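You operate a simulated robot arm through the tools that you are given. There is no shell and no other tool.

You run a simulated robot arm. Do the job below in one go: nothing can be reset, and whatever is moved stays where it is left.

Task
Stretch the orange hat on the stretcher to the size on its ticket.
Fine: press Steam once, then turn the dial up; wait for the green lamp, turn the dial back to 54, then set the hat on the white dome.

The check looks at the end state, three seconds after you hand in, the way a careful person would. Anything else that was tipped, shoved, dropped, spilled or broken makes it a failure.

Robot
A 6-joint arm with a two-finger gripper, fixed in place. Base frame: the origin is at the foot of the arm, x ahead of it, y to its left, z up. Lengths are in mm, angles in rad, forces in N, time in s.
Its first joint turns from -2.897 to 2.897 rad. Payload 2.45 kg.
The TCP is the grasp point between the finger pads, 20 mm short of the fingertips. In the tool frame z runs along the fingers and y along their closing line. The gripper opens to 140 mm. The gripper's body begins 168 mm behind the TCP.
Orientation is that of the tool frame in the base frame, as a unit quaternion [x, y, z, w]. With the fingers straight down and closing along the base's y, the tool's x points along the base's -x, its y along +y and its z along -z.

Tools
- The arm moves only by the tool play_rows. Its argument "increments" is one flat list of numbers, 6 for each row, row after row: the shift along the tool's x, y, z in mm, then the turn, a rotation vector about the tool's x, y, z in rad. In form: [x, y, z, ax, ay, az, x, y, z, ax, ay, az, ...]. A call has 1 to 20 rows; each row shifts and turns the commanded pose from where the row before left it, along the tool's axes as they then stand. "claw" is the gripper command, from -1 (fully open) to 1 (shut), values between in proportion, set as the call begins (left out, the last holds). A row lasts 0.2 s, in which the tool goes at most 50 mm and 0.15 rad; a call with a longer step from one row to the next is refused whole, and so is a gripper value outside its range. A pose out of reach is approached as far as the arm can. The call stops where the force on the tool passes 90 N (or 10 N more than at its start, if that is more) or the arm is blocked; 0.2 s more then pass. The fingers move at their own pace (about 45 mm/s each) and stop on an object; they squeeze with about 32 N. The grip force told is the motor's: it shows also when the fingers shut on nothing. Time passes only in rows, and 0.2 s behind the last, so rows that do not move let the fingers close. The reply holds the time, the measured pose of the TCP, the force on the tool along the base axes, the opening and the grip force, in the units named above and with some noise, with the torque about the TCP (base axes, N m) and any sound that the robot's microphone picked up.
- Cameras (640 x 400 px; columns grow to the right, rows downward): "scene" is fixed at [219.1, 501.1, 1649.8]; the picture's right is [-0.10, -0.99, 0.00], its down [-0.71, 0.07, -0.70] and it looks along [0.70, -0.07, -0.71] (base axes); focal length 334 px, centre (320, 200). "wrist" rides on the gripper at [78, 11, -209] in the tool frame; the picture's right is [-0.14, 0.99, 0.00], its down [-0.92, -0.13, -0.37] and it looks along [-0.37, -0.05, 0.93] (tool axes); focal length 280 px, centre (320, 200).
- camera(camera): a new picture of that camera. The clock stands still meanwhile.
- probe_pixels(camera, pixels): for up to 12 pixels [column, row] of the newest picture of that camera ("zoom" is the newest enlarged one), the place [x, y, z] in the base frame of the surface seen there, good to about 3 mm. The clock stands still meanwhile.
- enlarge(camera, box): a new picture of the part [left, top, right, bottom] of that camera's present view, enlarged. The clock stands still meanwhile.
- finish_job(): hands the job in; it is judged then, once.

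Unless the task says otherwise, let go and move clear before handing in.

The tools are called after ">>>" as a command line: name --argument value ..., lists and objects as JSON in quotes. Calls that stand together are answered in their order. play_rows: Moves the arm, as the interface text tells. Its arguments: {"type":"object","properties":{"increments":{"type":"array"},"claw":{"type":"number"}},"required":["increments"]} The other tools are called the same way: camera (camera) takes a picture; probe_pixels (camera, pixels) gives the place of the surface under pixels of a picture; enlarge (camera, box) takes an enlarged picture of a part of a camera's view; finish_job () hands the job in.

At the start:

```text
clock: 0.0
ee_pos: [741.3, 344.3, 1262.8]
ee_rot: [0.0, 1.0, 0.0, 0.0]
ft_force: [-0.4, 1.2, 0.5]
ft_torque: [-0.02, 0.0, 0.01]
finger_gap: 140.2
grip_force: 0.1
```

scene: 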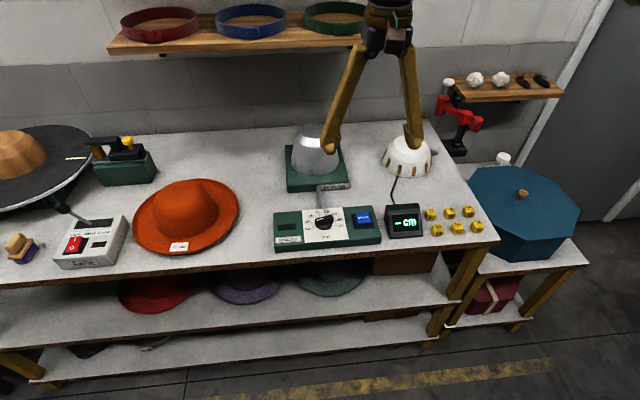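
wrist: 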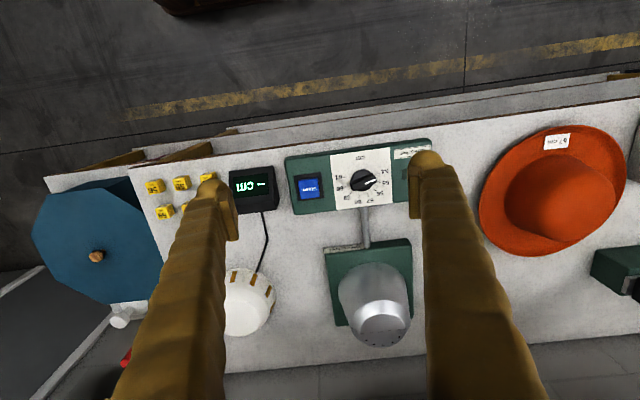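

The scene shows the orange hat at about (188,215) with its ticket at (180,247), the stretcher at (318,155), its control box at (325,228) and the white dome at (407,155). I'll enlarge these areas to read the labels.

>>> enlarge --camera "scene" --box '[260, 190, 420, 260]'

>>> enlarge --camera "scene" --box '[120, 170, 250, 260]'

>>> enlarge --camera "wrist" --box '[280, 130, 440, 230]'

>>> enlarge --camera "wrist" --box '[520, 120, 600, 170]'

>>> enlarge --camera "scene" --box '[270, 110, 450, 220]'

```text
4.00 times, centred on (340, 225) of scene
```

zoom: 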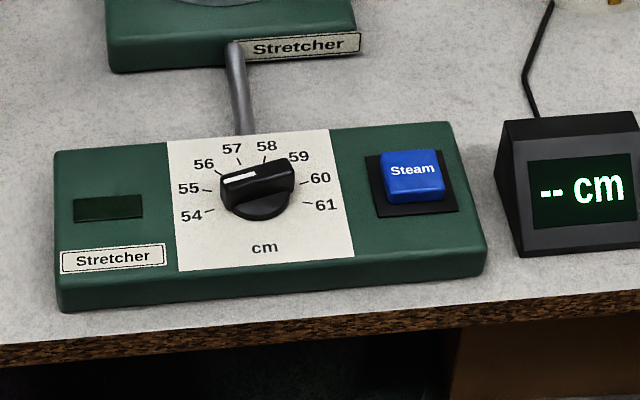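

```text
4.44 times, centred on (185, 215) of scene
```

zoom: 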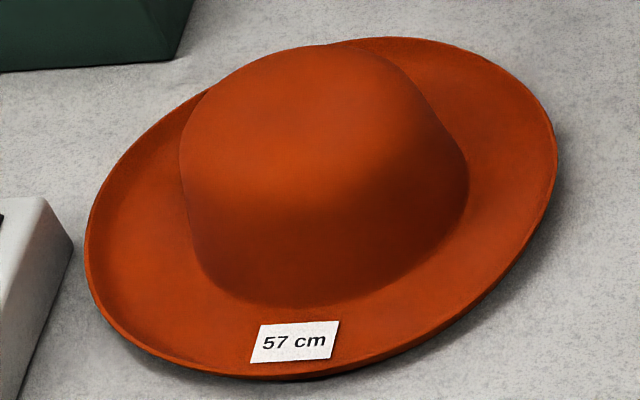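

```text
4.00 times, centred on (360, 180) of wrist
```

zoom: 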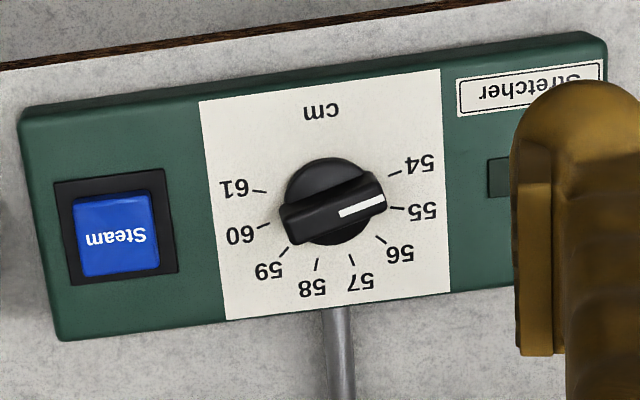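

```text
8.00 times, centred on (560, 145) of wrist
```

zoom: 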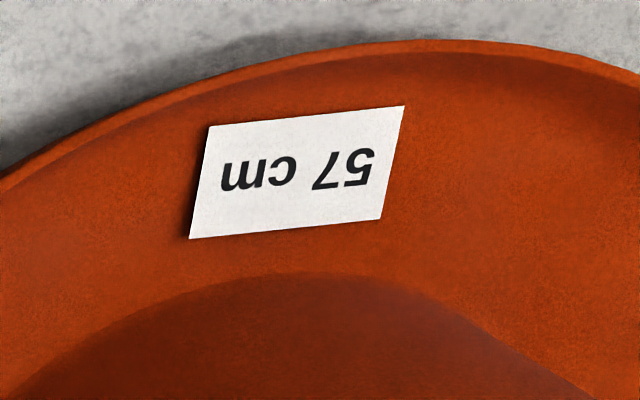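

```text
3.56 times, centred on (360, 165) of scene
```

zoom: 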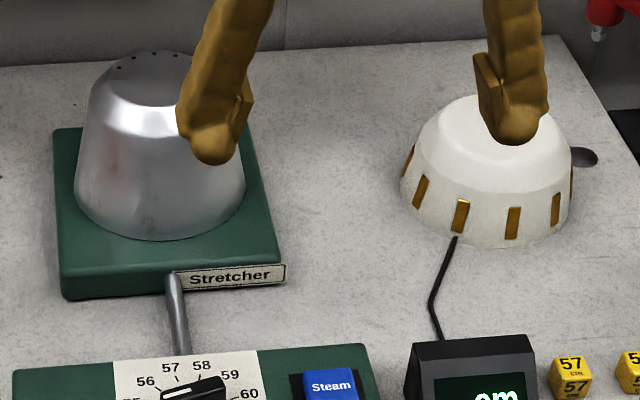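

The ticket reads 57 cm and the dial currently points at 55. Next I'll probe the hat, stretcher, dial, button and dome for their positions.

>>> camera --camera "scene"

>>> probe_pixels --camera "scene" --pixels '[[180, 247], [133, 220], [185, 255], [239, 205], [200, 178], [160, 190], [180, 190], [200, 190], [188, 185], [188, 205], [190, 230], [215, 205]]'

>>> probe_pixels --camera "scene" --pixels '[[308, 126], [308, 135], [294, 165], [317, 173], [300, 150], [290, 184], [345, 185], [292, 150], [407, 142], [392, 150], [430, 165], [405, 177]]'

>>> probe_pixels --camera "scene" --pixels '[[318, 219], [325, 221], [331, 216], [362, 219], [280, 245], [380, 240], [275, 215], [370, 208], [287, 227], [325, 240], [404, 225], [300, 260]]'

>>> probe_pixels --camera "wrist" --pixels '[[363, 180], [372, 181], [352, 184], [310, 188], [376, 330], [350, 280], [400, 280], [380, 300], [245, 300], [558, 142], [560, 200], [600, 240]]'

```text
taken
```

scene: 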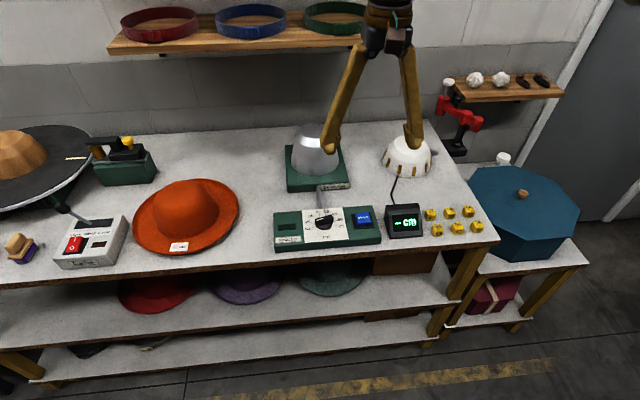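

```text
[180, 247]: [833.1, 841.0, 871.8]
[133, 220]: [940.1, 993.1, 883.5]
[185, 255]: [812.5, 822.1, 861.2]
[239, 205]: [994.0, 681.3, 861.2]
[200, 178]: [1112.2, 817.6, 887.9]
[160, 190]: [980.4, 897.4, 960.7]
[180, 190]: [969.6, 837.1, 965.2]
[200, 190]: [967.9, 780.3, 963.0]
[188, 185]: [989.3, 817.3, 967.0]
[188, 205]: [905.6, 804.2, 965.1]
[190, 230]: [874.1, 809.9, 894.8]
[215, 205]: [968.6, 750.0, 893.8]
```

```text
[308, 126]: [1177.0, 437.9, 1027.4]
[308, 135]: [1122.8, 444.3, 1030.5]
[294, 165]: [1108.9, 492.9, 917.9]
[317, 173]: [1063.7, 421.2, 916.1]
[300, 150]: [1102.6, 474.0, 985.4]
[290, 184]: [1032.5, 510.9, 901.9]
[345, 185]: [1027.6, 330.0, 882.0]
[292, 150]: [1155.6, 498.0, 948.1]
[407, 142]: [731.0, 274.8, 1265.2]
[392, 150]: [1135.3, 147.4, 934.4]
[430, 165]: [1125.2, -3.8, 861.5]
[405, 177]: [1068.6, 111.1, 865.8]
```

```text
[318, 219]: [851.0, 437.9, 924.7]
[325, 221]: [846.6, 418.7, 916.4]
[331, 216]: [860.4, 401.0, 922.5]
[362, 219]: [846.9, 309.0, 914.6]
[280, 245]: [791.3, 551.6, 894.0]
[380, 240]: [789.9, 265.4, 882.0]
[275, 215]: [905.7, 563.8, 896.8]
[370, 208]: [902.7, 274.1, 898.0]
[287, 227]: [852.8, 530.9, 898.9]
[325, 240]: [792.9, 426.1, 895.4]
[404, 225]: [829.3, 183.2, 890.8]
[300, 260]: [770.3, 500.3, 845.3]
```

```text
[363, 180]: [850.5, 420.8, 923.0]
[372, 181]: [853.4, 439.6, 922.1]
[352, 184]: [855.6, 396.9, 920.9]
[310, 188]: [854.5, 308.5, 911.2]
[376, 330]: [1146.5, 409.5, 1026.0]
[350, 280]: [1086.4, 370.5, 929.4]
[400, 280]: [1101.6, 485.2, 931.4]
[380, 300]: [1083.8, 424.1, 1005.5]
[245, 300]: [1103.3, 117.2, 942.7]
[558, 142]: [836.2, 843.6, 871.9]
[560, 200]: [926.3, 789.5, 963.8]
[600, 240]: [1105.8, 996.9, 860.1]
```

The hat sits at about (955,835), with its crown top near z 967, roughly 1250 mm from the base. I'll map the hat, table and shelf in more detail before testing the reach.

>>> enlarge --camera "scene" --box '[110, 160, 260, 260]'

>>> probe_pixels --camera "zoom" --pixels '[[110, 250], [120, 300], [300, 370], [440, 350], [525, 260], [540, 180], [480, 110], [420, 80], [340, 85], [190, 130], [150, 180], [300, 385]]'

>>> probe_pixels --camera "zoom" --pixels '[[320, 95], [380, 95], [250, 110], [210, 150], [195, 200], [220, 270], [300, 305], [400, 280], [450, 220], [440, 160], [300, 200], [330, 150]]'

>>> probe_pixels --camera "scene" --pixels '[[240, 50], [240, 90], [350, 42], [130, 45], [260, 190], [260, 140], [450, 190], [450, 120], [315, 112], [130, 170], [110, 225], [75, 245]]'

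```text
4.00 times, centred on (185, 210) of scene
```

zoom: 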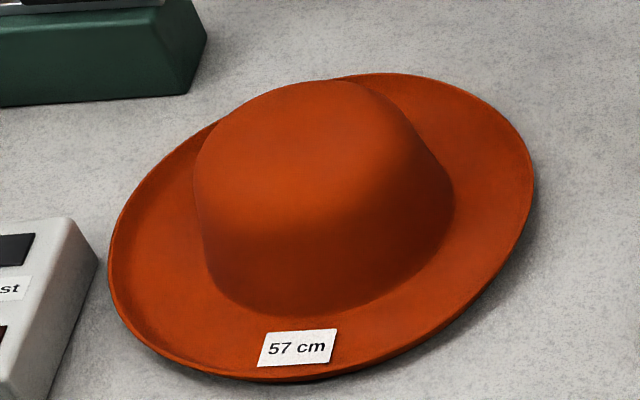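

```text
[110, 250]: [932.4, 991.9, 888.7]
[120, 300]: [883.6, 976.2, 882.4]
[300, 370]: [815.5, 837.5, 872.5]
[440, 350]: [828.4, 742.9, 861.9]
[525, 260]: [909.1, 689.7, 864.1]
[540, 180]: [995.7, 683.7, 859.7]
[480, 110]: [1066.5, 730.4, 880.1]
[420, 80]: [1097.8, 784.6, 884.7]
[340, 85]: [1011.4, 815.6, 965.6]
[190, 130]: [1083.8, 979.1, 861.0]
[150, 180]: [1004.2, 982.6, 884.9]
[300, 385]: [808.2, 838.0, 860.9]
```

```text
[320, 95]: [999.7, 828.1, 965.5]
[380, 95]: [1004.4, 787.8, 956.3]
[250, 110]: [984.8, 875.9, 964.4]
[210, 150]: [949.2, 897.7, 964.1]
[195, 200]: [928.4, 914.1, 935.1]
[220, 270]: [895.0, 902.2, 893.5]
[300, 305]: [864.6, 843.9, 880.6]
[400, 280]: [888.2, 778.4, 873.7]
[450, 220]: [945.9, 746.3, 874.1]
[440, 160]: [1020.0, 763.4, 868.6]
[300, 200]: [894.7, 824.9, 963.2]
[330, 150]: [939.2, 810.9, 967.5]
```

```text
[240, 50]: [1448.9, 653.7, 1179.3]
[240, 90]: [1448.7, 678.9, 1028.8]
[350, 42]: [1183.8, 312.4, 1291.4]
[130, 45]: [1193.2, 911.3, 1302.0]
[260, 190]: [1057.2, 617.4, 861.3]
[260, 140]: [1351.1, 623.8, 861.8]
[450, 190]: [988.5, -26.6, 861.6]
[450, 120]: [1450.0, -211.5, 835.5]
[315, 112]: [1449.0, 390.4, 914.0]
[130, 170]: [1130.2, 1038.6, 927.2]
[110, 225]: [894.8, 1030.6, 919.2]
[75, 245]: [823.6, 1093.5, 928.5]
```

The table is at z≈861, and a shelf overhangs from x≈1184 at z≈1290. I'll test the reach by moving forward in free air, staying short of the shelf.

>>> play_rows --increments '[-40, 0, 0, 0, 0, 0, -40, 0, 0, 0, 0, 0, -40, 0, 0, 0, 0, 0, -40, 0, 0, 0, 0, 0, -40, 0, 0, 0, 0, 0, -40, 0, 0, 0, 0, 0, 0, 0, 0, 0, 0, 0]'

>>> camera --camera "scene"

>>> camera --camera "wrist"

```text
clock: 1.6
ee_pos: [979.7, 344.7, 1263.3]
ee_rot: [0.0, 1.0, -0.001, 0.0]
ft_force: [0.0, 0.6, 0.8]
ft_torque: [-0.01, 0.0, 0.0]
finger_gap: 140.0
grip_force: 0.0
```

```text
taken
```

scene: 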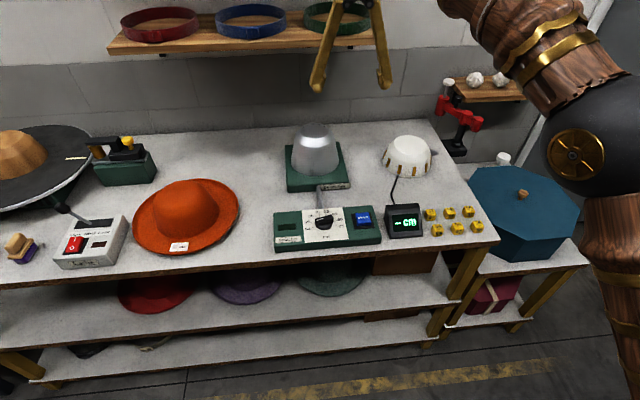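

```text
taken
```

wrist: 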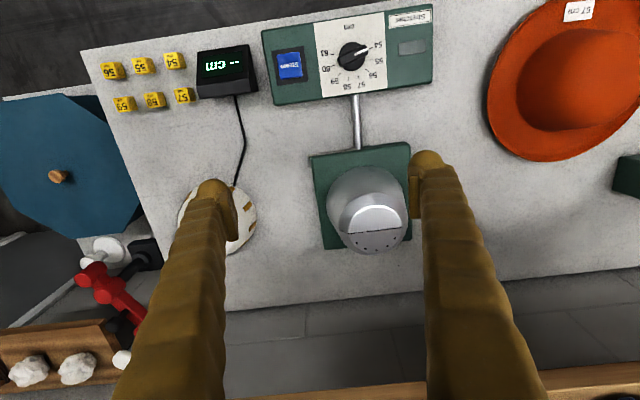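

The arm followed to x=980 with tool straight down, so at this height it goes beyond the stated reach. I'll move left over the hat to test reach there and look at it from above.

>>> play_rows --increments '[8, 38, 0, 0, 0, 0, 8, 38, 0, 0, 0, 0, 8, 38, 0, 0, 0, 0, 8, 38, 0, 0, 0, 0, 8, 38, 0, 0, 0, 0, 8, 38, 0, 0, 0, 0, 8, 38, 0, 0, 0, 0, 8, 38, 0, 0, 0, 0, 8, 38, 0, 0, 0, 0, 8, 38, 0, 0, 0, 0, 8, 38, 0, 0, 0, 0, 8, 38, 0, 0, 0, 0, 0, 0, 0, 0, 0, 0]'

>>> camera --camera "scene"

>>> camera --camera "wrist"

```text
clock: 4.4
ee_pos: [847.9, 730.3, 1209.9]
ee_rot: [0.0, 1.0, 0.0, 0.0]
ft_force: [0.6, -0.1, 0.1]
ft_torque: [-0.04, -0.03, -0.01]
finger_gap: 140.0
grip_force: 0.0
out of reach, approached as far as the arm can: row 6, 7, 8, 10, 11, 12
```

```text
taken
```

scene: 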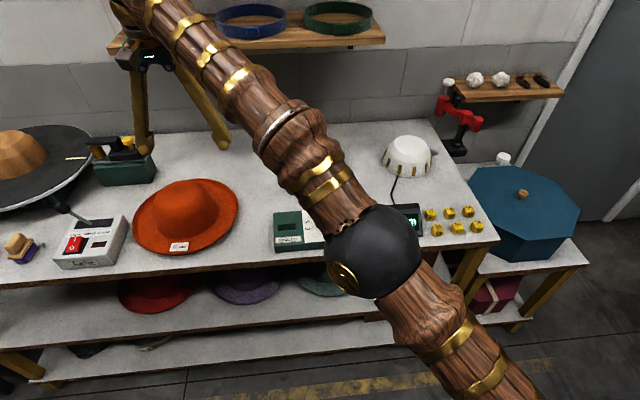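

```text
taken
```

wrist: 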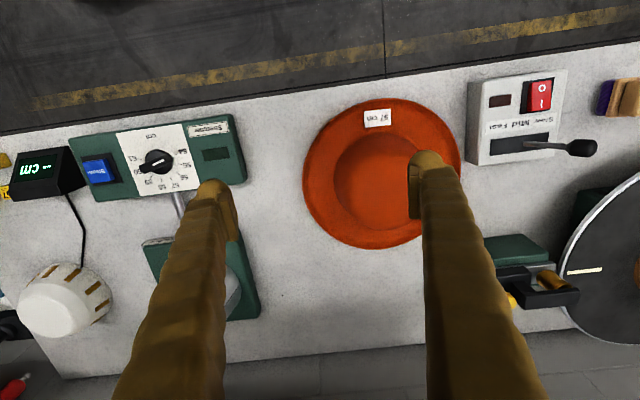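

The tool-down limit at this height is about r≈1120 and I expect it to grow lower down. I'll take a closer look at the hat from this view to find a grasp.

>>> enlarge --camera "wrist" --box '[290, 90, 480, 260]'

>>> probe_pixels --camera "zoom" --pixels '[[330, 40], [170, 100], [130, 200], [160, 300], [250, 370], [350, 375], [440, 340], [500, 250], [500, 130], [430, 50], [250, 200], [340, 200]]'

>>> probe_pixels --camera "zoom" --pixels '[[205, 200], [215, 200], [225, 200], [235, 200], [300, 170], [300, 150], [300, 140], [300, 270], [300, 290], [300, 300], [360, 300], [220, 260]]'

```text
2.35 times, centred on (385, 175) of wrist
```

zoom: 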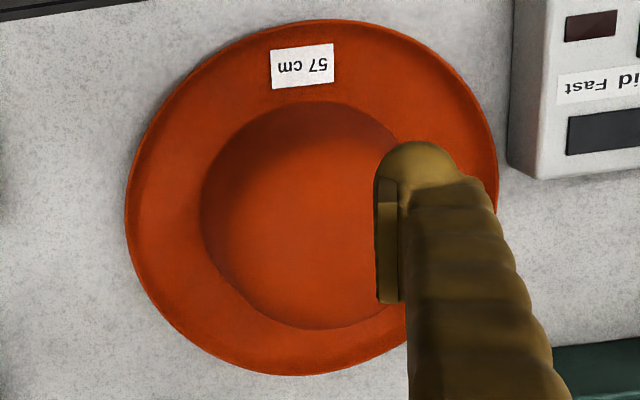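

```text
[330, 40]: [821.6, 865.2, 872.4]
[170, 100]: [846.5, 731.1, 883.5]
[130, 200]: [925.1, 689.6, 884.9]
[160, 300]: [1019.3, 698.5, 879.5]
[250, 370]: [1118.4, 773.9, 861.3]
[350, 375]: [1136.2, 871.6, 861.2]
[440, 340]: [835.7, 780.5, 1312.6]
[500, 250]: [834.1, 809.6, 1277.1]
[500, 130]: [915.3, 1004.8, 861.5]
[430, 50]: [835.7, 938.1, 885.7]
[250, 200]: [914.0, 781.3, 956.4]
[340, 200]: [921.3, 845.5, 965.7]
```

```text
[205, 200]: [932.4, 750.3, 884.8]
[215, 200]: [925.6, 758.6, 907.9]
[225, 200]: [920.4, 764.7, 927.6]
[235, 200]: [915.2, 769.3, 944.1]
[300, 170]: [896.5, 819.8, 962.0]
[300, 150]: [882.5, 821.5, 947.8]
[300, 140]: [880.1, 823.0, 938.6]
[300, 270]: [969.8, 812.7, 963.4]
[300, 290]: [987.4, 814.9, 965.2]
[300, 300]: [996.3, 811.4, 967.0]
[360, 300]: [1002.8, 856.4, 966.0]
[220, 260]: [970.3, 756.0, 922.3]
```

The brim edge sits at z≈885, about 20 mm above the table, so I'll pinch the brim on its near side (about (845,742)) with the tool tilted. First I'll retreat to a clear spot in front of the table.

>>> play_rows --increments '[40, -25, 0, 0, 0, 0, 40, -25, 0, 0, 0, 0, 40, -25, 0, 0, 0, 0, 40, -25, 0, 0, 0, 0, 0, 0, 0, 0, 0, 0]'

>>> probe_pixels --camera "scene" --pixels '[[150, 255], [150, 260], [150, 263], [200, 258], [200, 262], [240, 255], [240, 259], [200, 300], [100, 285], [230, 285]]'

```text
clock: 5.6
ee_pos: [687.7, 627.0, 1212.5]
ee_rot: [-0.001, 1.0, 0.0, 0.0]
ft_force: [0.2, 0.1, -1.3]
ft_torque: [0.0, 0.01, -0.02]
finger_gap: 140.1
grip_force: 0.0
```

```text
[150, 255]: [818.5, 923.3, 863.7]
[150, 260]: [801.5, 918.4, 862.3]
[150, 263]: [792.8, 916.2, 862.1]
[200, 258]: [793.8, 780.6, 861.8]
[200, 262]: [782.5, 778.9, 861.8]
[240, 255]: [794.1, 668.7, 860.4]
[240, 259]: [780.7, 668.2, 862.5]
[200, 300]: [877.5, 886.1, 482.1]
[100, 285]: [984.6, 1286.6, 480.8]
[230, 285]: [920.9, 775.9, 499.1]
```

The commanded pose follows from the measured one, and the table edge is at x≈775. I'll turn the tool so the fingers close vertically, yawed 41° outward and tilted to point about 27° below horizontal.

>>> play_rows --increments '[0, 0, 0, 0, 0, 0.1417, 0, 0, 0, 0, 0, 0.1417, 0, 0, 0, 0, 0, 0.1417, 0, 0, 0, 0, 0, 0.1417, 0, 0, 0, 0, 0, 0.1417, 0, 0, 0, 0, 0, 0.1417, 0, 0, 0, -0.1375, 0, 0, 0, 0, 0, -0.1375, 0, 0, 0, 0, 0, -0.1375, 0, 0, 0, 0, 0, -0.1375, 0, 0, 0, 0, 0, -0.1375, 0, 0, 0, 0, 0, -0.1375, 0, 0, 0, 0, 0, -0.1375, 0, 0, 0, 0, 0, -0.1375, 0, 0, 0, 0, 0, 0, 0, 0]' --claw 0.4

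>>> camera --camera "scene"

>>> camera --camera "wrist"

```text
clock: 8.8
ee_pos: [685.7, 633.9, 1211.8]
ee_rot: [0.355, 0.801, 0.444, 0.189]
ft_force: [-0.2, -0.2, -0.1]
ft_torque: [0.01, 0.0, 0.03]
finger_gap: 42.0
grip_force: 0.0
out of reach, approached as far as the arm can: row 14
```

```text
taken
```

scene: 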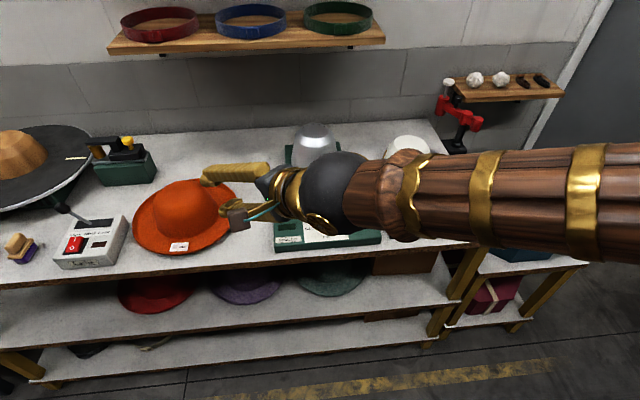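

```text
taken
```

wrist: 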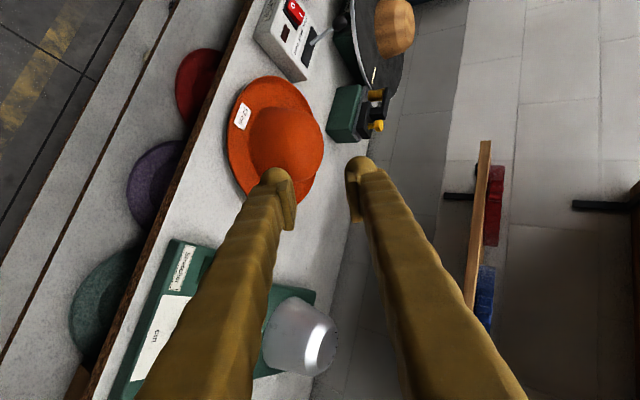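

The tool now points about 32° down and 43° outward, and its pitch limit is close to that at this height. I'll move down to a pre-grasp spot in front of the near brim edge.

>>> play_rows --increments '[-4.4, -18.4, 29.75, 0, 0, 0, -4.4, -18.4, 29.75, 0, 0, 0, -4.4, -18.4, 29.75, 0, 0, 0, -4.4, -18.4, 29.75, 0, 0, 0, -4.4, -18.4, 29.75, 0, 0, 0, -4.4, -18.4, 29.75, 0, 0, 0, -4.4, -18.4, 29.75, 0, 0, 0, -4.4, -18.4, 29.75, 0, 0, 0, 0, 0, 0, 0, 0, 0]'

>>> camera --camera "scene"

>>> camera --camera "wrist"

```text
clock: 10.8
ee_pos: [798.4, 692.6, 958.8]
ee_rot: [0.355, 0.801, 0.444, 0.188]
ft_force: [-0.1, 0.0, 0.4]
ft_torque: [-0.03, -0.03, 0.0]
finger_gap: 42.3
grip_force: 0.2
```

```text
taken
```

scene: 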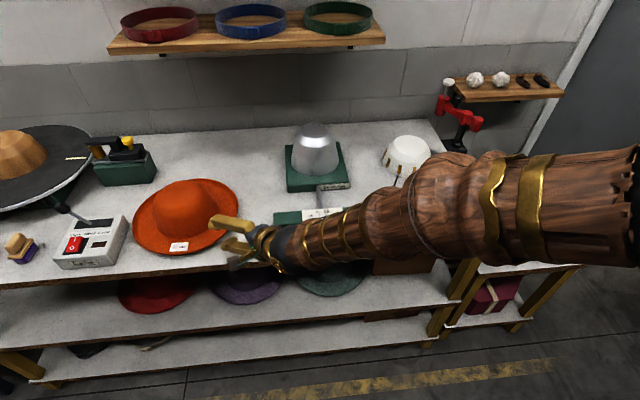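

```text
taken
```

wrist: 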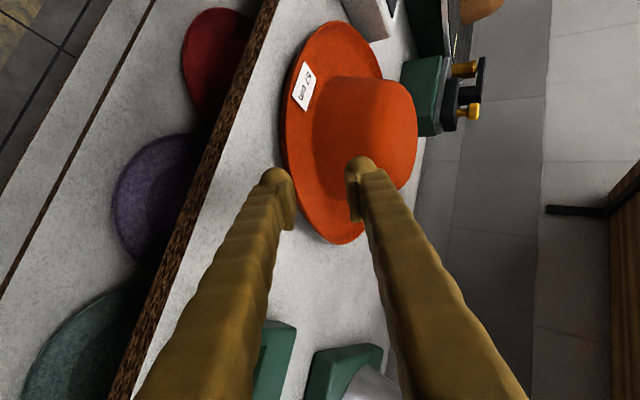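

The hat brim lies just ahead of the fingertips (brim edge from (283,150) to (345,243) in the wrist view). I'll zoom in and measure the near brim edge.

>>> enlarge --camera "wrist" --box '[250, 120, 410, 260]'

>>> probe_pixels --camera "zoom" --pixels '[[190, 200], [210, 260], [240, 310], [270, 345], [300, 365], [260, 250], [290, 290], [320, 320], [340, 250], [330, 290], [350, 335], [370, 355]]'

>>> probe_pixels --camera "zoom" --pixels '[[220, 250], [226, 255], [235, 258], [250, 300], [280, 340], [215, 240], [230, 280], [250, 275], [270, 270], [285, 265], [300, 258], [310, 252]]'

```text
2.86 times, centred on (330, 190) of wrist
```

zoom: 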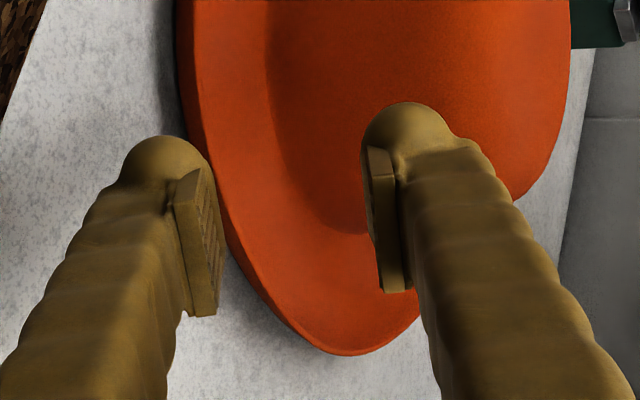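

```text
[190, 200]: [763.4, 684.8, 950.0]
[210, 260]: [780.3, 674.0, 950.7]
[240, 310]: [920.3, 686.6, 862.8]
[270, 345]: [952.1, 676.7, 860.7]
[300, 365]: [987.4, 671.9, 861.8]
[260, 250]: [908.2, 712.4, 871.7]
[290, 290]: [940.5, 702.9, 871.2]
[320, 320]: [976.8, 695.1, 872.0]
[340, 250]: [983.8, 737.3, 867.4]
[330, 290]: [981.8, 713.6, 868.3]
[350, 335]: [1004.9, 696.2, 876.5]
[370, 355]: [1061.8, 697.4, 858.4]
```

```text
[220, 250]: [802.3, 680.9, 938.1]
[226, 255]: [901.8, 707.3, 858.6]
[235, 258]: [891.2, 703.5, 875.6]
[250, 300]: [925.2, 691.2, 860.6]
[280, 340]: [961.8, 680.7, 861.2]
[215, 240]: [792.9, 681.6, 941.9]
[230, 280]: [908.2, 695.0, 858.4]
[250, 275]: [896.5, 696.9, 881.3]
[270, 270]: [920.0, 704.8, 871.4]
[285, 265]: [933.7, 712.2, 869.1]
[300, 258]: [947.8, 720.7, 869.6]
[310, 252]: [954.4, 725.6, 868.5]
```

The brim is flat at z≈870 and curls up to about 885 over its last 16 mm, with radius about 156 around (957,842). I'll narrow the fingers to about 15 mm and come down just in front of the near edge.

>>> play_rows --increments '[0.7, -10.1, 13.8, 0, 0, 0, 0.7, -10.1, 13.8, 0, 0, 0, 0.7, -10.1, 13.8, 0, 0, 0, 0.6, -10.1, 13.8, 0, 0, 0, 0, 0, 0, 0, 0, 0]' --claw 0.78

>>> enlarge --camera "wrist" --box '[240, 110, 400, 270]'

>>> enlarge --camera "scene" --box '[160, 180, 320, 280]'

```text
clock: 12.0
ee_pos: [814.5, 712.6, 892.8]
ee_rot: [0.356, 0.8, 0.444, 0.189]
ft_force: [-0.2, -0.2, 0.5]
ft_torque: [0.01, 0.01, 0.0]
finger_gap: 15.5
grip_force: 0.0
```

```text
2.50 times, centred on (320, 190) of wrist
```

zoom: 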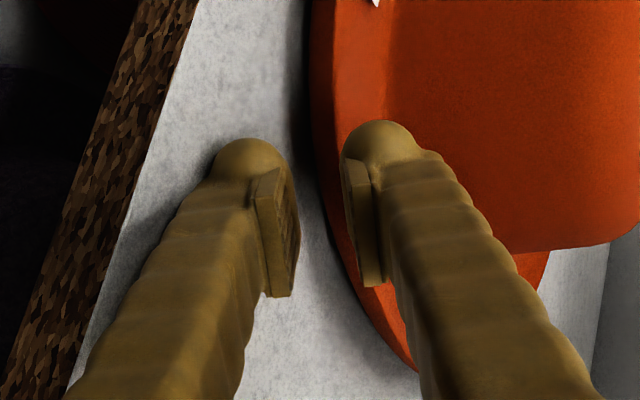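

```text
4.00 times, centred on (240, 230) of scene
```

zoom: 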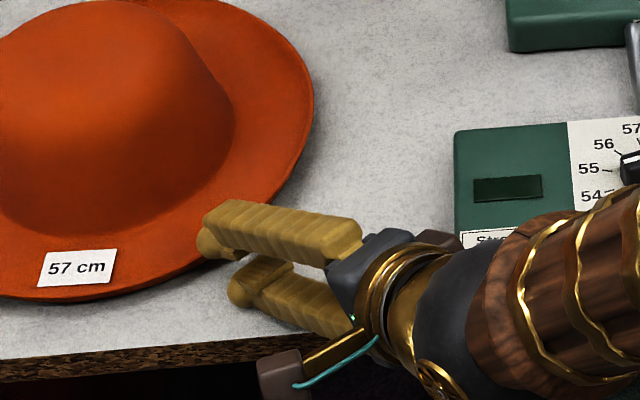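

There's no contact yet and the fingertip is about 2 mm above the table. I'll slide forward horizontally so the lower finger goes under the brim edge.

>>> play_rows --increments '[0, 2.55, 4.03, 0, 0, 0, 0, 2.55, 4.03, 0, 0, 0, 0, 2.55, 4.03, 0, 0, 0, 0, 2.55, 4.03, 0, 0, 0]'

>>> enlarge --camera "wrist" --box '[240, 110, 400, 270]'

>>> enlarge --camera "scene" --box '[160, 190, 280, 265]'

```text
clock: 13.0
ee_pos: [827.7, 725.6, 895.0]
ee_rot: [0.355, 0.801, 0.444, 0.188]
ft_force: [-0.7, 0.0, 1.9]
ft_torque: [-0.04, 0.0, 0.0]
finger_gap: 15.2
grip_force: 0.1
```

```text
2.50 times, centred on (320, 190) of wrist
```

zoom: 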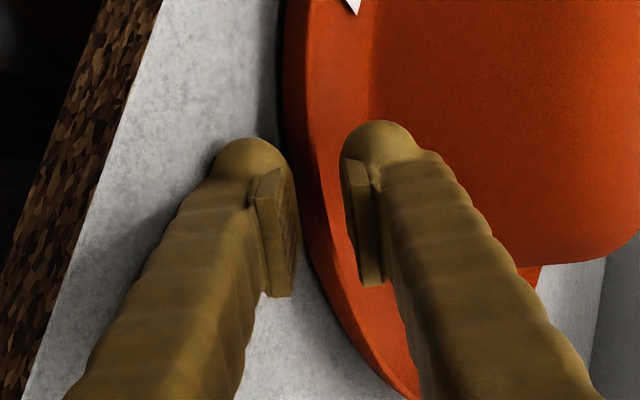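

```text
5.33 times, centred on (220, 228) of scene
```

zoom: 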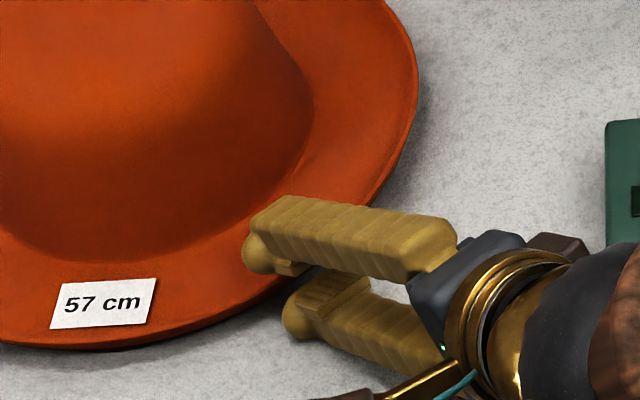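

A faint 1.9 N shows and the fingers are at the brim edge. I'll continue forward in small steps.

>>> play_rows --increments '[0, 0.6, 4.0, 0, 0, 0, 0, 1.6, 3.6, 0, 0, 0, 0, 0, 0, 0, 0, 0]'

>>> enlarge --camera "wrist" --box '[240, 110, 400, 270]'

>>> enlarge --camera "scene" --box '[160, 190, 280, 265]'

```text
clock: 13.8
ee_pos: [833.4, 729.8, 891.9]
ee_rot: [0.355, 0.801, 0.444, 0.188]
ft_force: [-2.8, -4.0, 11.2]
ft_torque: [-0.28, 0.02, -0.04]
finger_gap: 11.5
grip_force: 0.0
```

```text
2.50 times, centred on (320, 190) of wrist
```

zoom: 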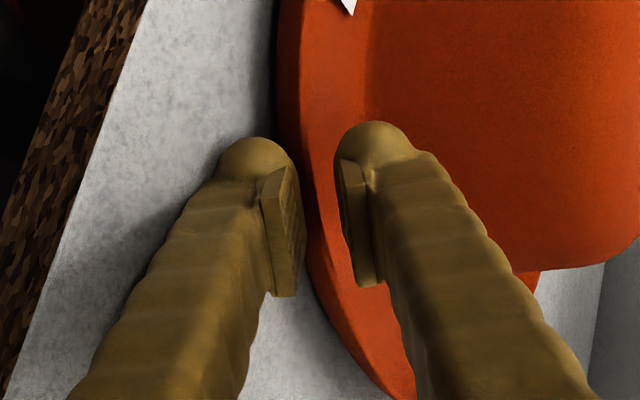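

```text
5.33 times, centred on (220, 228) of scene
```

zoom: 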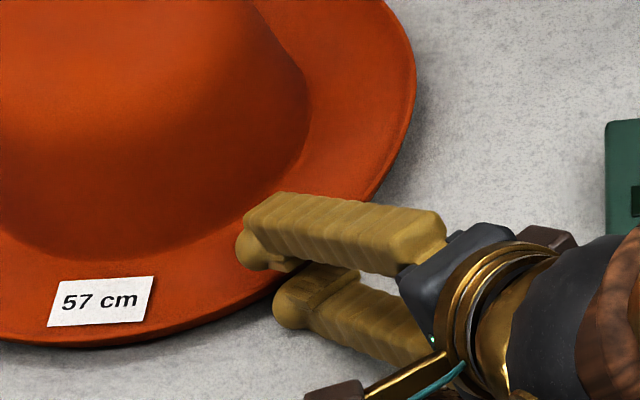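

The lower tip touched the table (11 N up), so it needs lifting. A steeper tool (about 45°) would match the brim's curl, so I'll back off, raise slightly and tilt.

>>> play_rows --increments '[0, 2.5, -2, 0, 0, 0, 0, -3.2, -6.7, 0, 0, 0, 0, -3.1, -6.7, 0, 0, 0, 0, 0, 0, 0.11, 0, 0, 0, 0, 0, 0.11, 0, 0, 0, 0, 0, 0, 0, 0]'

>>> enlarge --camera "wrist" --box '[240, 110, 400, 270]'

```text
clock: 15.2
ee_pos: [819.2, 721.3, 895.9]
ee_rot: [0.369, 0.841, 0.366, 0.149]
ft_force: [0.1, 0.6, 0.6]
ft_torque: [0.0, 0.02, -0.01]
finger_gap: 15.7
grip_force: 0.1
out of reach, approached as far as the arm can: row 5
```

```text
2.50 times, centred on (320, 190) of wrist
```

zoom: 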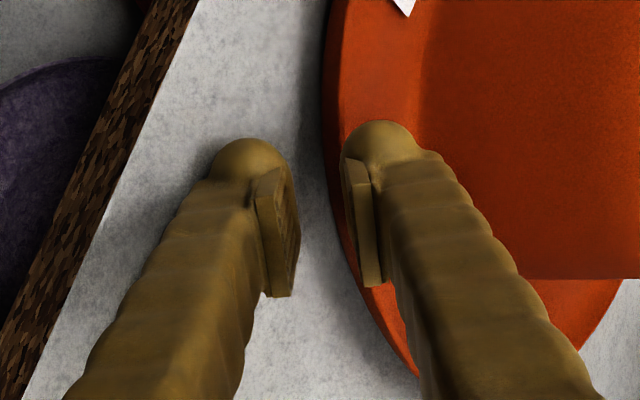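

The tool is now at about 43° pitch and free of contact. I'll slide forward under the brim edge again.

>>> play_rows --increments '[0, 3.5, 4.2, 0, 0, 0, 0, 3.5, 4.2, 0, 0, 0, 0, 3.5, 4.2, 0, 0, 0, 0, 3.3, 4.2, 0, 0, 0, 0, 0, 0, 0, 0, 0]'

>>> enlarge --camera "wrist" --box '[240, 110, 400, 270]'

>>> enlarge --camera "scene" --box '[160, 190, 280, 265]'

```text
clock: 16.4
ee_pos: [836.0, 735.3, 893.3]
ee_rot: [0.374, 0.844, 0.354, 0.15]
ft_force: [0.2, 0.4, 0.3]
ft_torque: [-0.02, 0.02, 0.02]
finger_gap: 15.5
grip_force: 0.1
```

```text
2.50 times, centred on (320, 190) of wrist
```

zoom: 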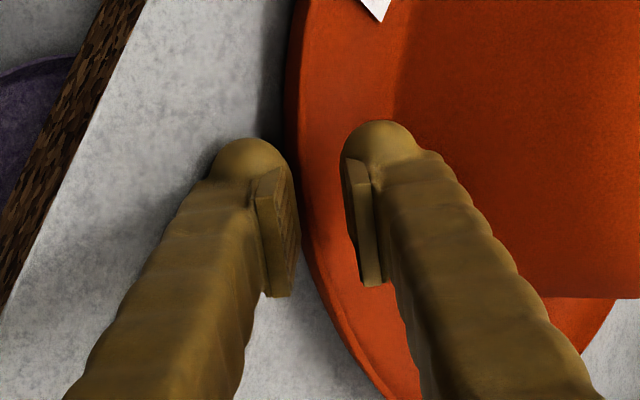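

```text
5.33 times, centred on (220, 228) of scene
```

zoom: 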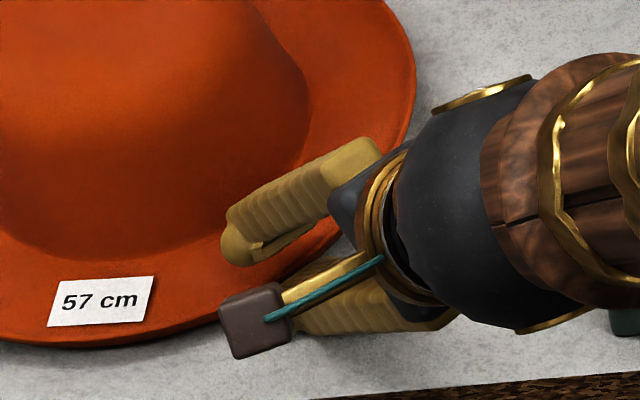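

No contact forces, but the arm's wrist looks to have changed configuration. I'll check the whole scene before going further.

>>> camera --camera "scene"

>>> camera --camera "wrist"

>>> probe_pixels --camera "scene" --pixels '[[240, 227], [255, 235], [270, 220], [300, 240], [330, 220]]'

>>> probe_pixels --camera "wrist" --pixels '[[313, 170], [318, 180], [322, 175], [328, 200], [330, 170]]'

```text
taken
```

scene: 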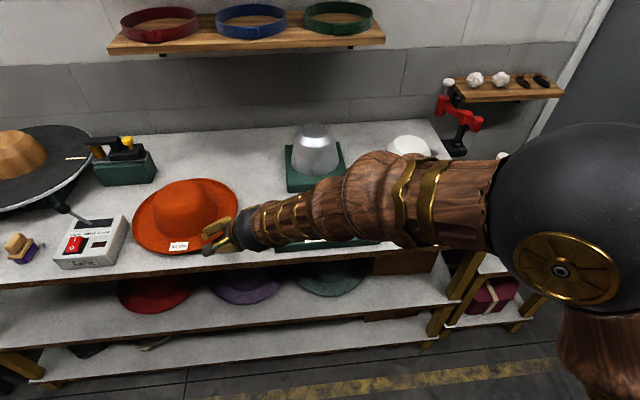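

```text
taken
```

wrist: 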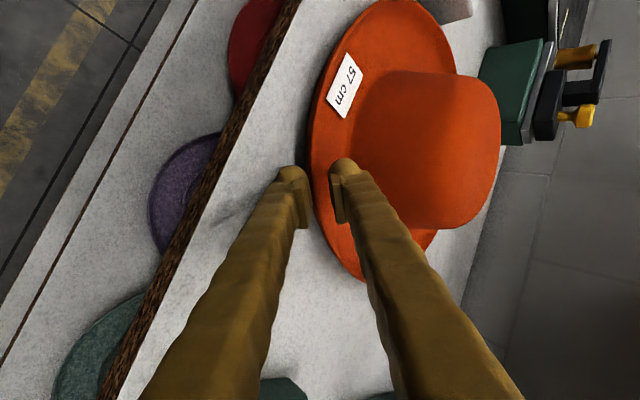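

```text
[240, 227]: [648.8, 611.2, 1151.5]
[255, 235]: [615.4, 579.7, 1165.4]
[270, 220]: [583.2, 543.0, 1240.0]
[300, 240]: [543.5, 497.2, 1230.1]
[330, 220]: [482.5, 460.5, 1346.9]
```

```text
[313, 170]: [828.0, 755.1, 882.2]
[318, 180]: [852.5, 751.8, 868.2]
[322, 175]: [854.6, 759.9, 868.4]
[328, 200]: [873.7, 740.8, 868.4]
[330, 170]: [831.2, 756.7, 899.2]
```

The arm is clear of everything. I'll creep 10 mm further under the brim edge.

>>> play_rows --increments '[0, 2.4, 2.4, 0, 0, 0, 0, 2.4, 2.4, 0, 0, 0, 0, 2.4, 2.4, 0, 0, 0, 0, 0, 0, 0, 0, 0]'

>>> enlarge --camera "wrist" --box '[240, 110, 400, 270]'

```text
clock: 17.4
ee_pos: [842.1, 742.6, 894.4]
ee_rot: [0.373, 0.843, 0.356, 0.15]
ft_force: [-0.8, 0.3, -0.4]
ft_torque: [0.02, 0.02, 0.06]
finger_gap: 15.6
grip_force: 0.1
```

```text
2.50 times, centred on (320, 190) of wrist
```

zoom: 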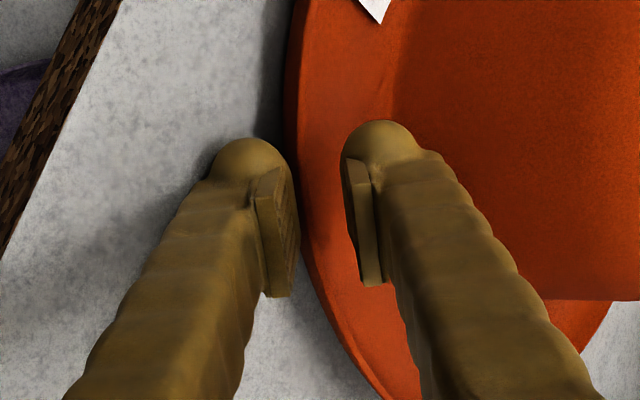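

The view of the hat relative to the fingers hasn't changed, so the lower finger is now pushing on the brim. I'll close the gripper here to pinch the brim edge.

>>> play_rows --increments '[0, 0, 0, 0, 0, 0, 0, 0, 0, 0, 0, 0, 0, 0, 0, 0, 0, 0, 0, 0, 0, 0, 0, 0]' --claw 1

>>> enlarge --camera "wrist" --box '[240, 110, 400, 270]'

>>> enlarge --camera "scene" --box '[120, 160, 280, 265]'

```text
clock: 18.4
ee_pos: [841.3, 742.7, 896.8]
ee_rot: [0.372, 0.843, 0.358, 0.15]
ft_force: [-3.6, -2.7, 26.0]
ft_torque: [0.05, -0.31, 0.02]
finger_gap: 6.1
grip_force: 31.4
```

```text
2.50 times, centred on (320, 190) of wrist
```

zoom: 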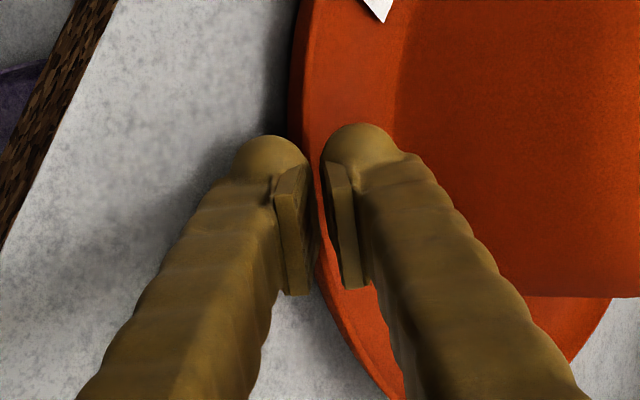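

```text
3.81 times, centred on (200, 212) of scene
```

zoom: 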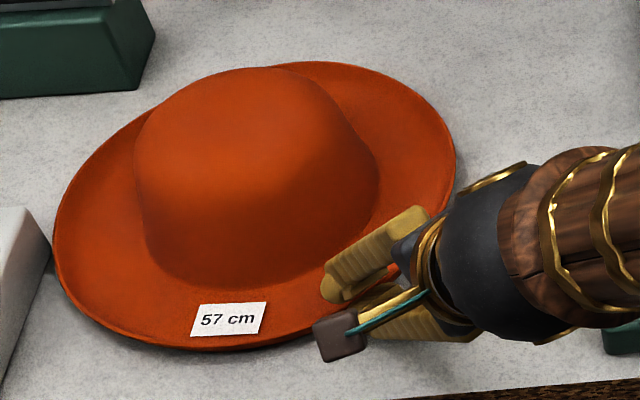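

The fingers stopped at 6.1 mm with 31 N, so the brim is pinched, though 26 N pushes up on the tool. I'll lift gently to see whether the hat comes up level.

>>> play_rows --increments '[0, 2.8, -2.8, 0, 0, 0, 0, 2.8, -2.8, 0, 0, 0, 0, 3.5, -3.5, 0, 0, 0, 0, 3.5, -3.5, 0, 0, 0, 0, 0, 0, 0, 0, 0, 0, 0, 0, 0, 0, 0]'

>>> enlarge --camera "wrist" --box '[240, 60, 520, 270]'

>>> enlarge --camera "scene" --box '[120, 160, 280, 265]'

```text
clock: 19.8
ee_pos: [836.3, 738.3, 903.7]
ee_rot: [0.373, 0.843, 0.357, 0.151]
ft_force: [0.2, 1.0, 0.3]
ft_torque: [0.02, -0.03, -0.01]
finger_gap: 0.0
grip_force: 29.6
out of reach, approached as far as the arm can: row 2, 3, 4
```

```text
1.90 times, centred on (380, 165) of wrist
```

zoom: 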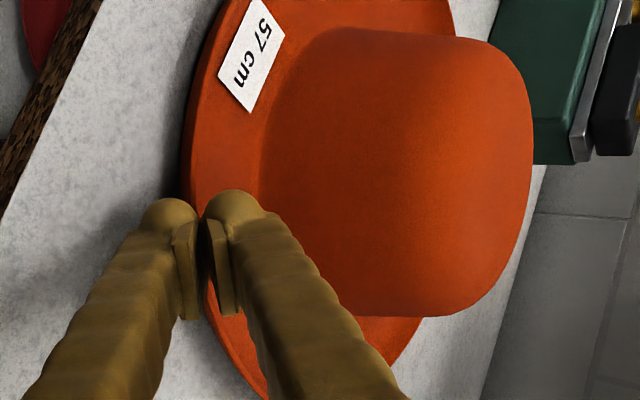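

```text
3.81 times, centred on (200, 212) of scene
```

zoom: 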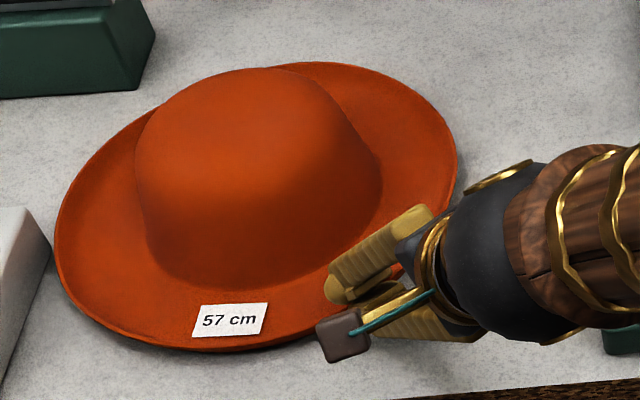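

The pinch slipped because the lower finger was against the brim edge and not under it. The arm is also near a wrist singularity, with the gripper in line with the forearm. New plan: pull the hat so its brim overhangs the table's front edge, then grip it deeply. First I'll back off and yaw the tool away from the arm's plane.

>>> play_rows --increments '[0, 0, -20, 0, 0, 0, 0, 0, -20, 0, 0, 0, 0, 0, -20, 0, 0, 0, 0, 0, -20, 0, 0, 0, 0, 0, 0, -0.003, -0.095, 0.095, 0, 0, 0, -0.003, -0.095, 0.095, 0, 0, 0, -0.003, -0.095, 0.095, 0, 0, 0, 0, 0, 0]' --claw 1

>>> camera --camera "scene"

>>> camera --camera "wrist"

```text
clock: 21.6
ee_pos: [805.3, 701.5, 970.1]
ee_rot: [0.536, 0.757, 0.308, 0.211]
ft_force: [0.0, 0.7, -0.3]
ft_torque: [-0.02, 0.01, 0.0]
finger_gap: 0.0
grip_force: 29.3
out of reach, approached as far as the arm can: row 2, 4, 6, 7
```

```text
taken
```

scene: 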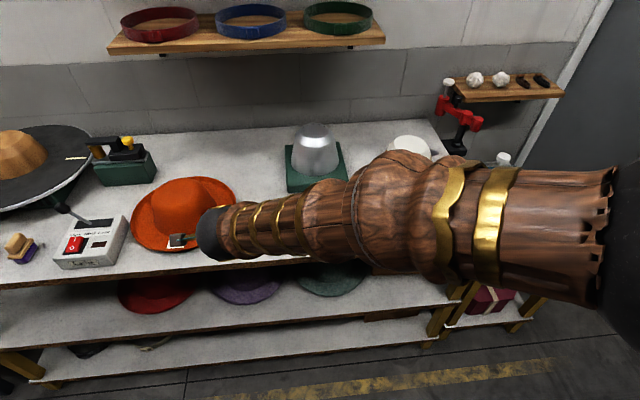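

```text
taken
```

wrist: 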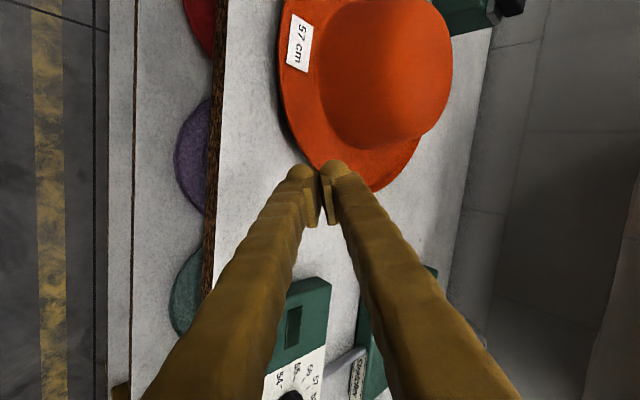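

The tool is now at yaw 20° and pitch 46°, as wanted. I'll re-measure where the hat is after the slight shove.

>>> enlarge --camera "wrist" --box '[260, 0, 480, 200]'

>>> probe_pixels --camera "wrist" --pixels '[[281, 40], [279, 80], [284, 110], [293, 135], [310, 160], [385, 188], [416, 150], [300, 40], [305, 90], [320, 140], [340, 130], [350, 30]]'

>>> probe_pixels --camera "scene" --pixels '[[131, 215], [131, 225], [140, 240], [150, 249], [165, 253], [237, 200], [235, 195], [150, 230], [160, 215], [180, 195], [205, 195], [225, 192]]'

```text
2.00 times, centred on (370, 100) of wrist
```

zoom: 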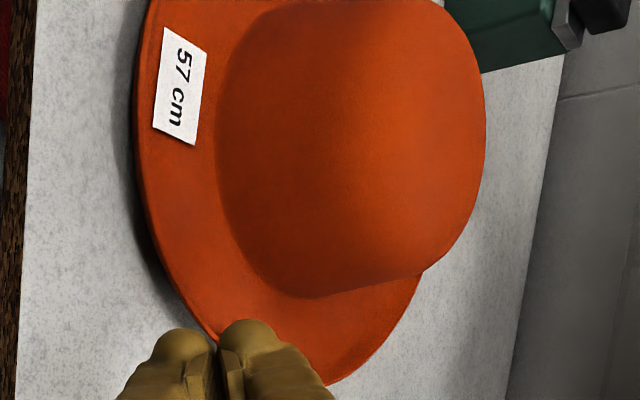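

```text
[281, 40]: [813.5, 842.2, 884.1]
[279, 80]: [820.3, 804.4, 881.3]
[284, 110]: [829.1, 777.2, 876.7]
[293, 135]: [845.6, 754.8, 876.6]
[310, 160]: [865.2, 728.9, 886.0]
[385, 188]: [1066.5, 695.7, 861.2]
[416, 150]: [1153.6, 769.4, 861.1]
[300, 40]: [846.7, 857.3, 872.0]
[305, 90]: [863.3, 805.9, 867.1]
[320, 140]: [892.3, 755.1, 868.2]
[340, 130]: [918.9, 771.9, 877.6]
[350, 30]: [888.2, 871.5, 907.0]
```

```text
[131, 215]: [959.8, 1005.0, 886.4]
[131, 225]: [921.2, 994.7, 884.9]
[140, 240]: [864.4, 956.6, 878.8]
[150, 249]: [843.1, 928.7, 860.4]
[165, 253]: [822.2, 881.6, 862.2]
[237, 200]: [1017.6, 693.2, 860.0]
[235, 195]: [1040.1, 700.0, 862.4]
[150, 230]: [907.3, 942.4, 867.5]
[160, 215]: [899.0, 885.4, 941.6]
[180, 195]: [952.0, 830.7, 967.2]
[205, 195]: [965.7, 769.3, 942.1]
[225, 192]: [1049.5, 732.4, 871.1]
```

The hat centre is now about (968,850), with R≈156 and a trough between the crown and the curled edge at z≈868. I'll tilt the closed fingers steeper and move over the trough at about (861,788), so I can hook the curl and pull the hat toward the table edge.

>>> play_rows --increments '[0, 0, 0, 0.14, 0, 0, 0, 0, 0, 0.14, 0, 0, 0, 0, 0, 0.14, 0, 0, 0, 0, 0, 0, 0, 0]'

```text
clock: 22.6
ee_pos: [803.7, 704.1, 971.0]
ee_rot: [0.568, 0.802, 0.154, 0.1]
ft_force: [0.4, -0.1, 0.1]
ft_torque: [-0.01, 0.0, -0.01]
finger_gap: 0.0
grip_force: 29.5
```

Pitch is now about 69°. I'll move over the brim trough.

>>> play_rows --increments '[14.85, 15.8, 16, 0, 0, 0, 14.85, 15.8, 16, 0, 0, 0, 14.85, 15.8, 16, 0, 0, 0, 14.85, 15.8, 16, 0, 0, 0, 0, 0, 0, 0, 0, 0]'

>>> camera --camera "wrist"

>>> enlarge --camera "scene" --box '[120, 160, 280, 265]'

```text
clock: 23.8
ee_pos: [862.1, 784.7, 934.8]
ee_rot: [0.568, 0.802, 0.154, 0.101]
ft_force: [-0.2, 0.3, -0.5]
ft_torque: [-0.02, 0.01, -0.01]
finger_gap: 0.0
grip_force: 29.5
```

```text
taken
```

wrist: 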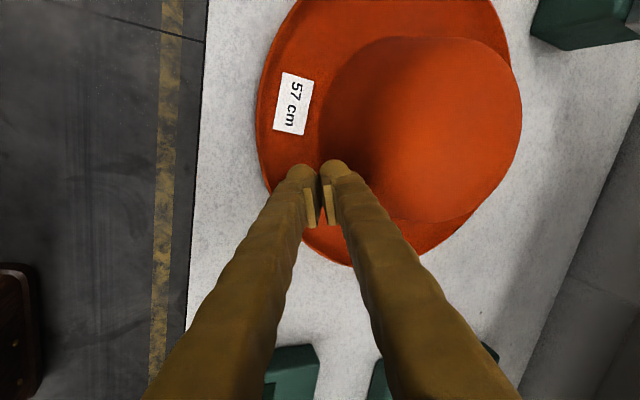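

```text
3.81 times, centred on (200, 212) of scene
```

zoom: 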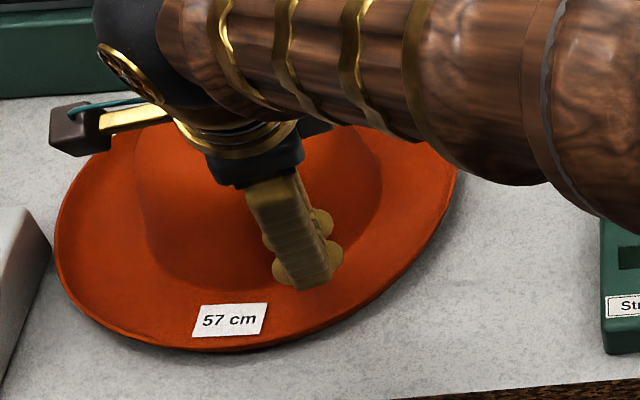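

The fingertips are over the trough with no contact. I'll lower them to just above the trough floor.

>>> play_rows --increments '[-0.1, -4.0, 10.2, 0, 0, 0, -0.1, -4.0, 10.2, 0, 0, 0, -0.1, -2.5, 6.5, 0, 0, 0, -0.1, -1.8, 4.6, 0, 0, 0, 0, 0, 0, 0, 0, 0]'

>>> camera --camera "wrist"

>>> enlarge --camera "scene" --box '[120, 160, 280, 265]'

```text
clock: 25.0
ee_pos: [861.0, 786.0, 900.1]
ee_rot: [0.569, 0.802, 0.154, 0.101]
ft_force: [0.0, -0.1, 0.2]
ft_torque: [0.01, 0.02, 0.0]
finger_gap: 0.2
grip_force: 29.6
```

```text
taken
```

wrist: 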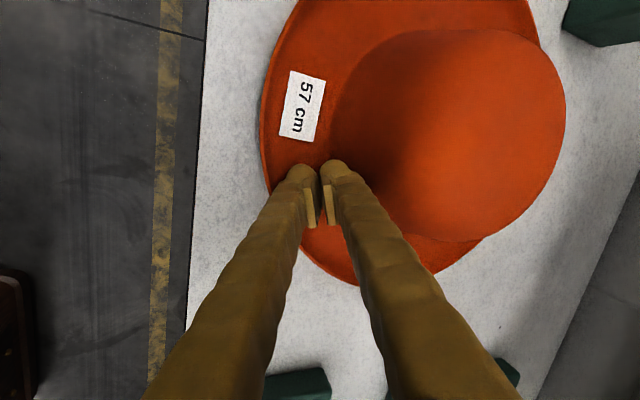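

```text
3.81 times, centred on (200, 212) of scene
```

zoom: 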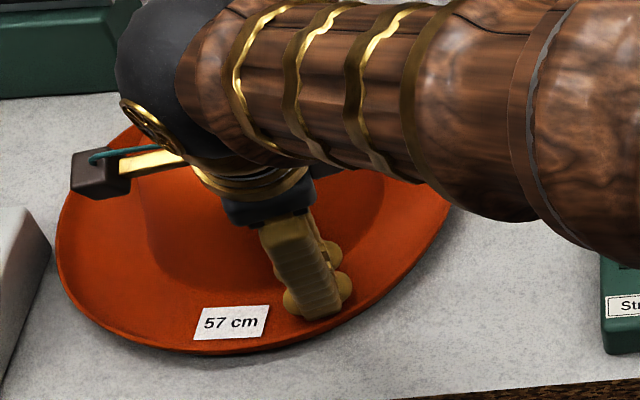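

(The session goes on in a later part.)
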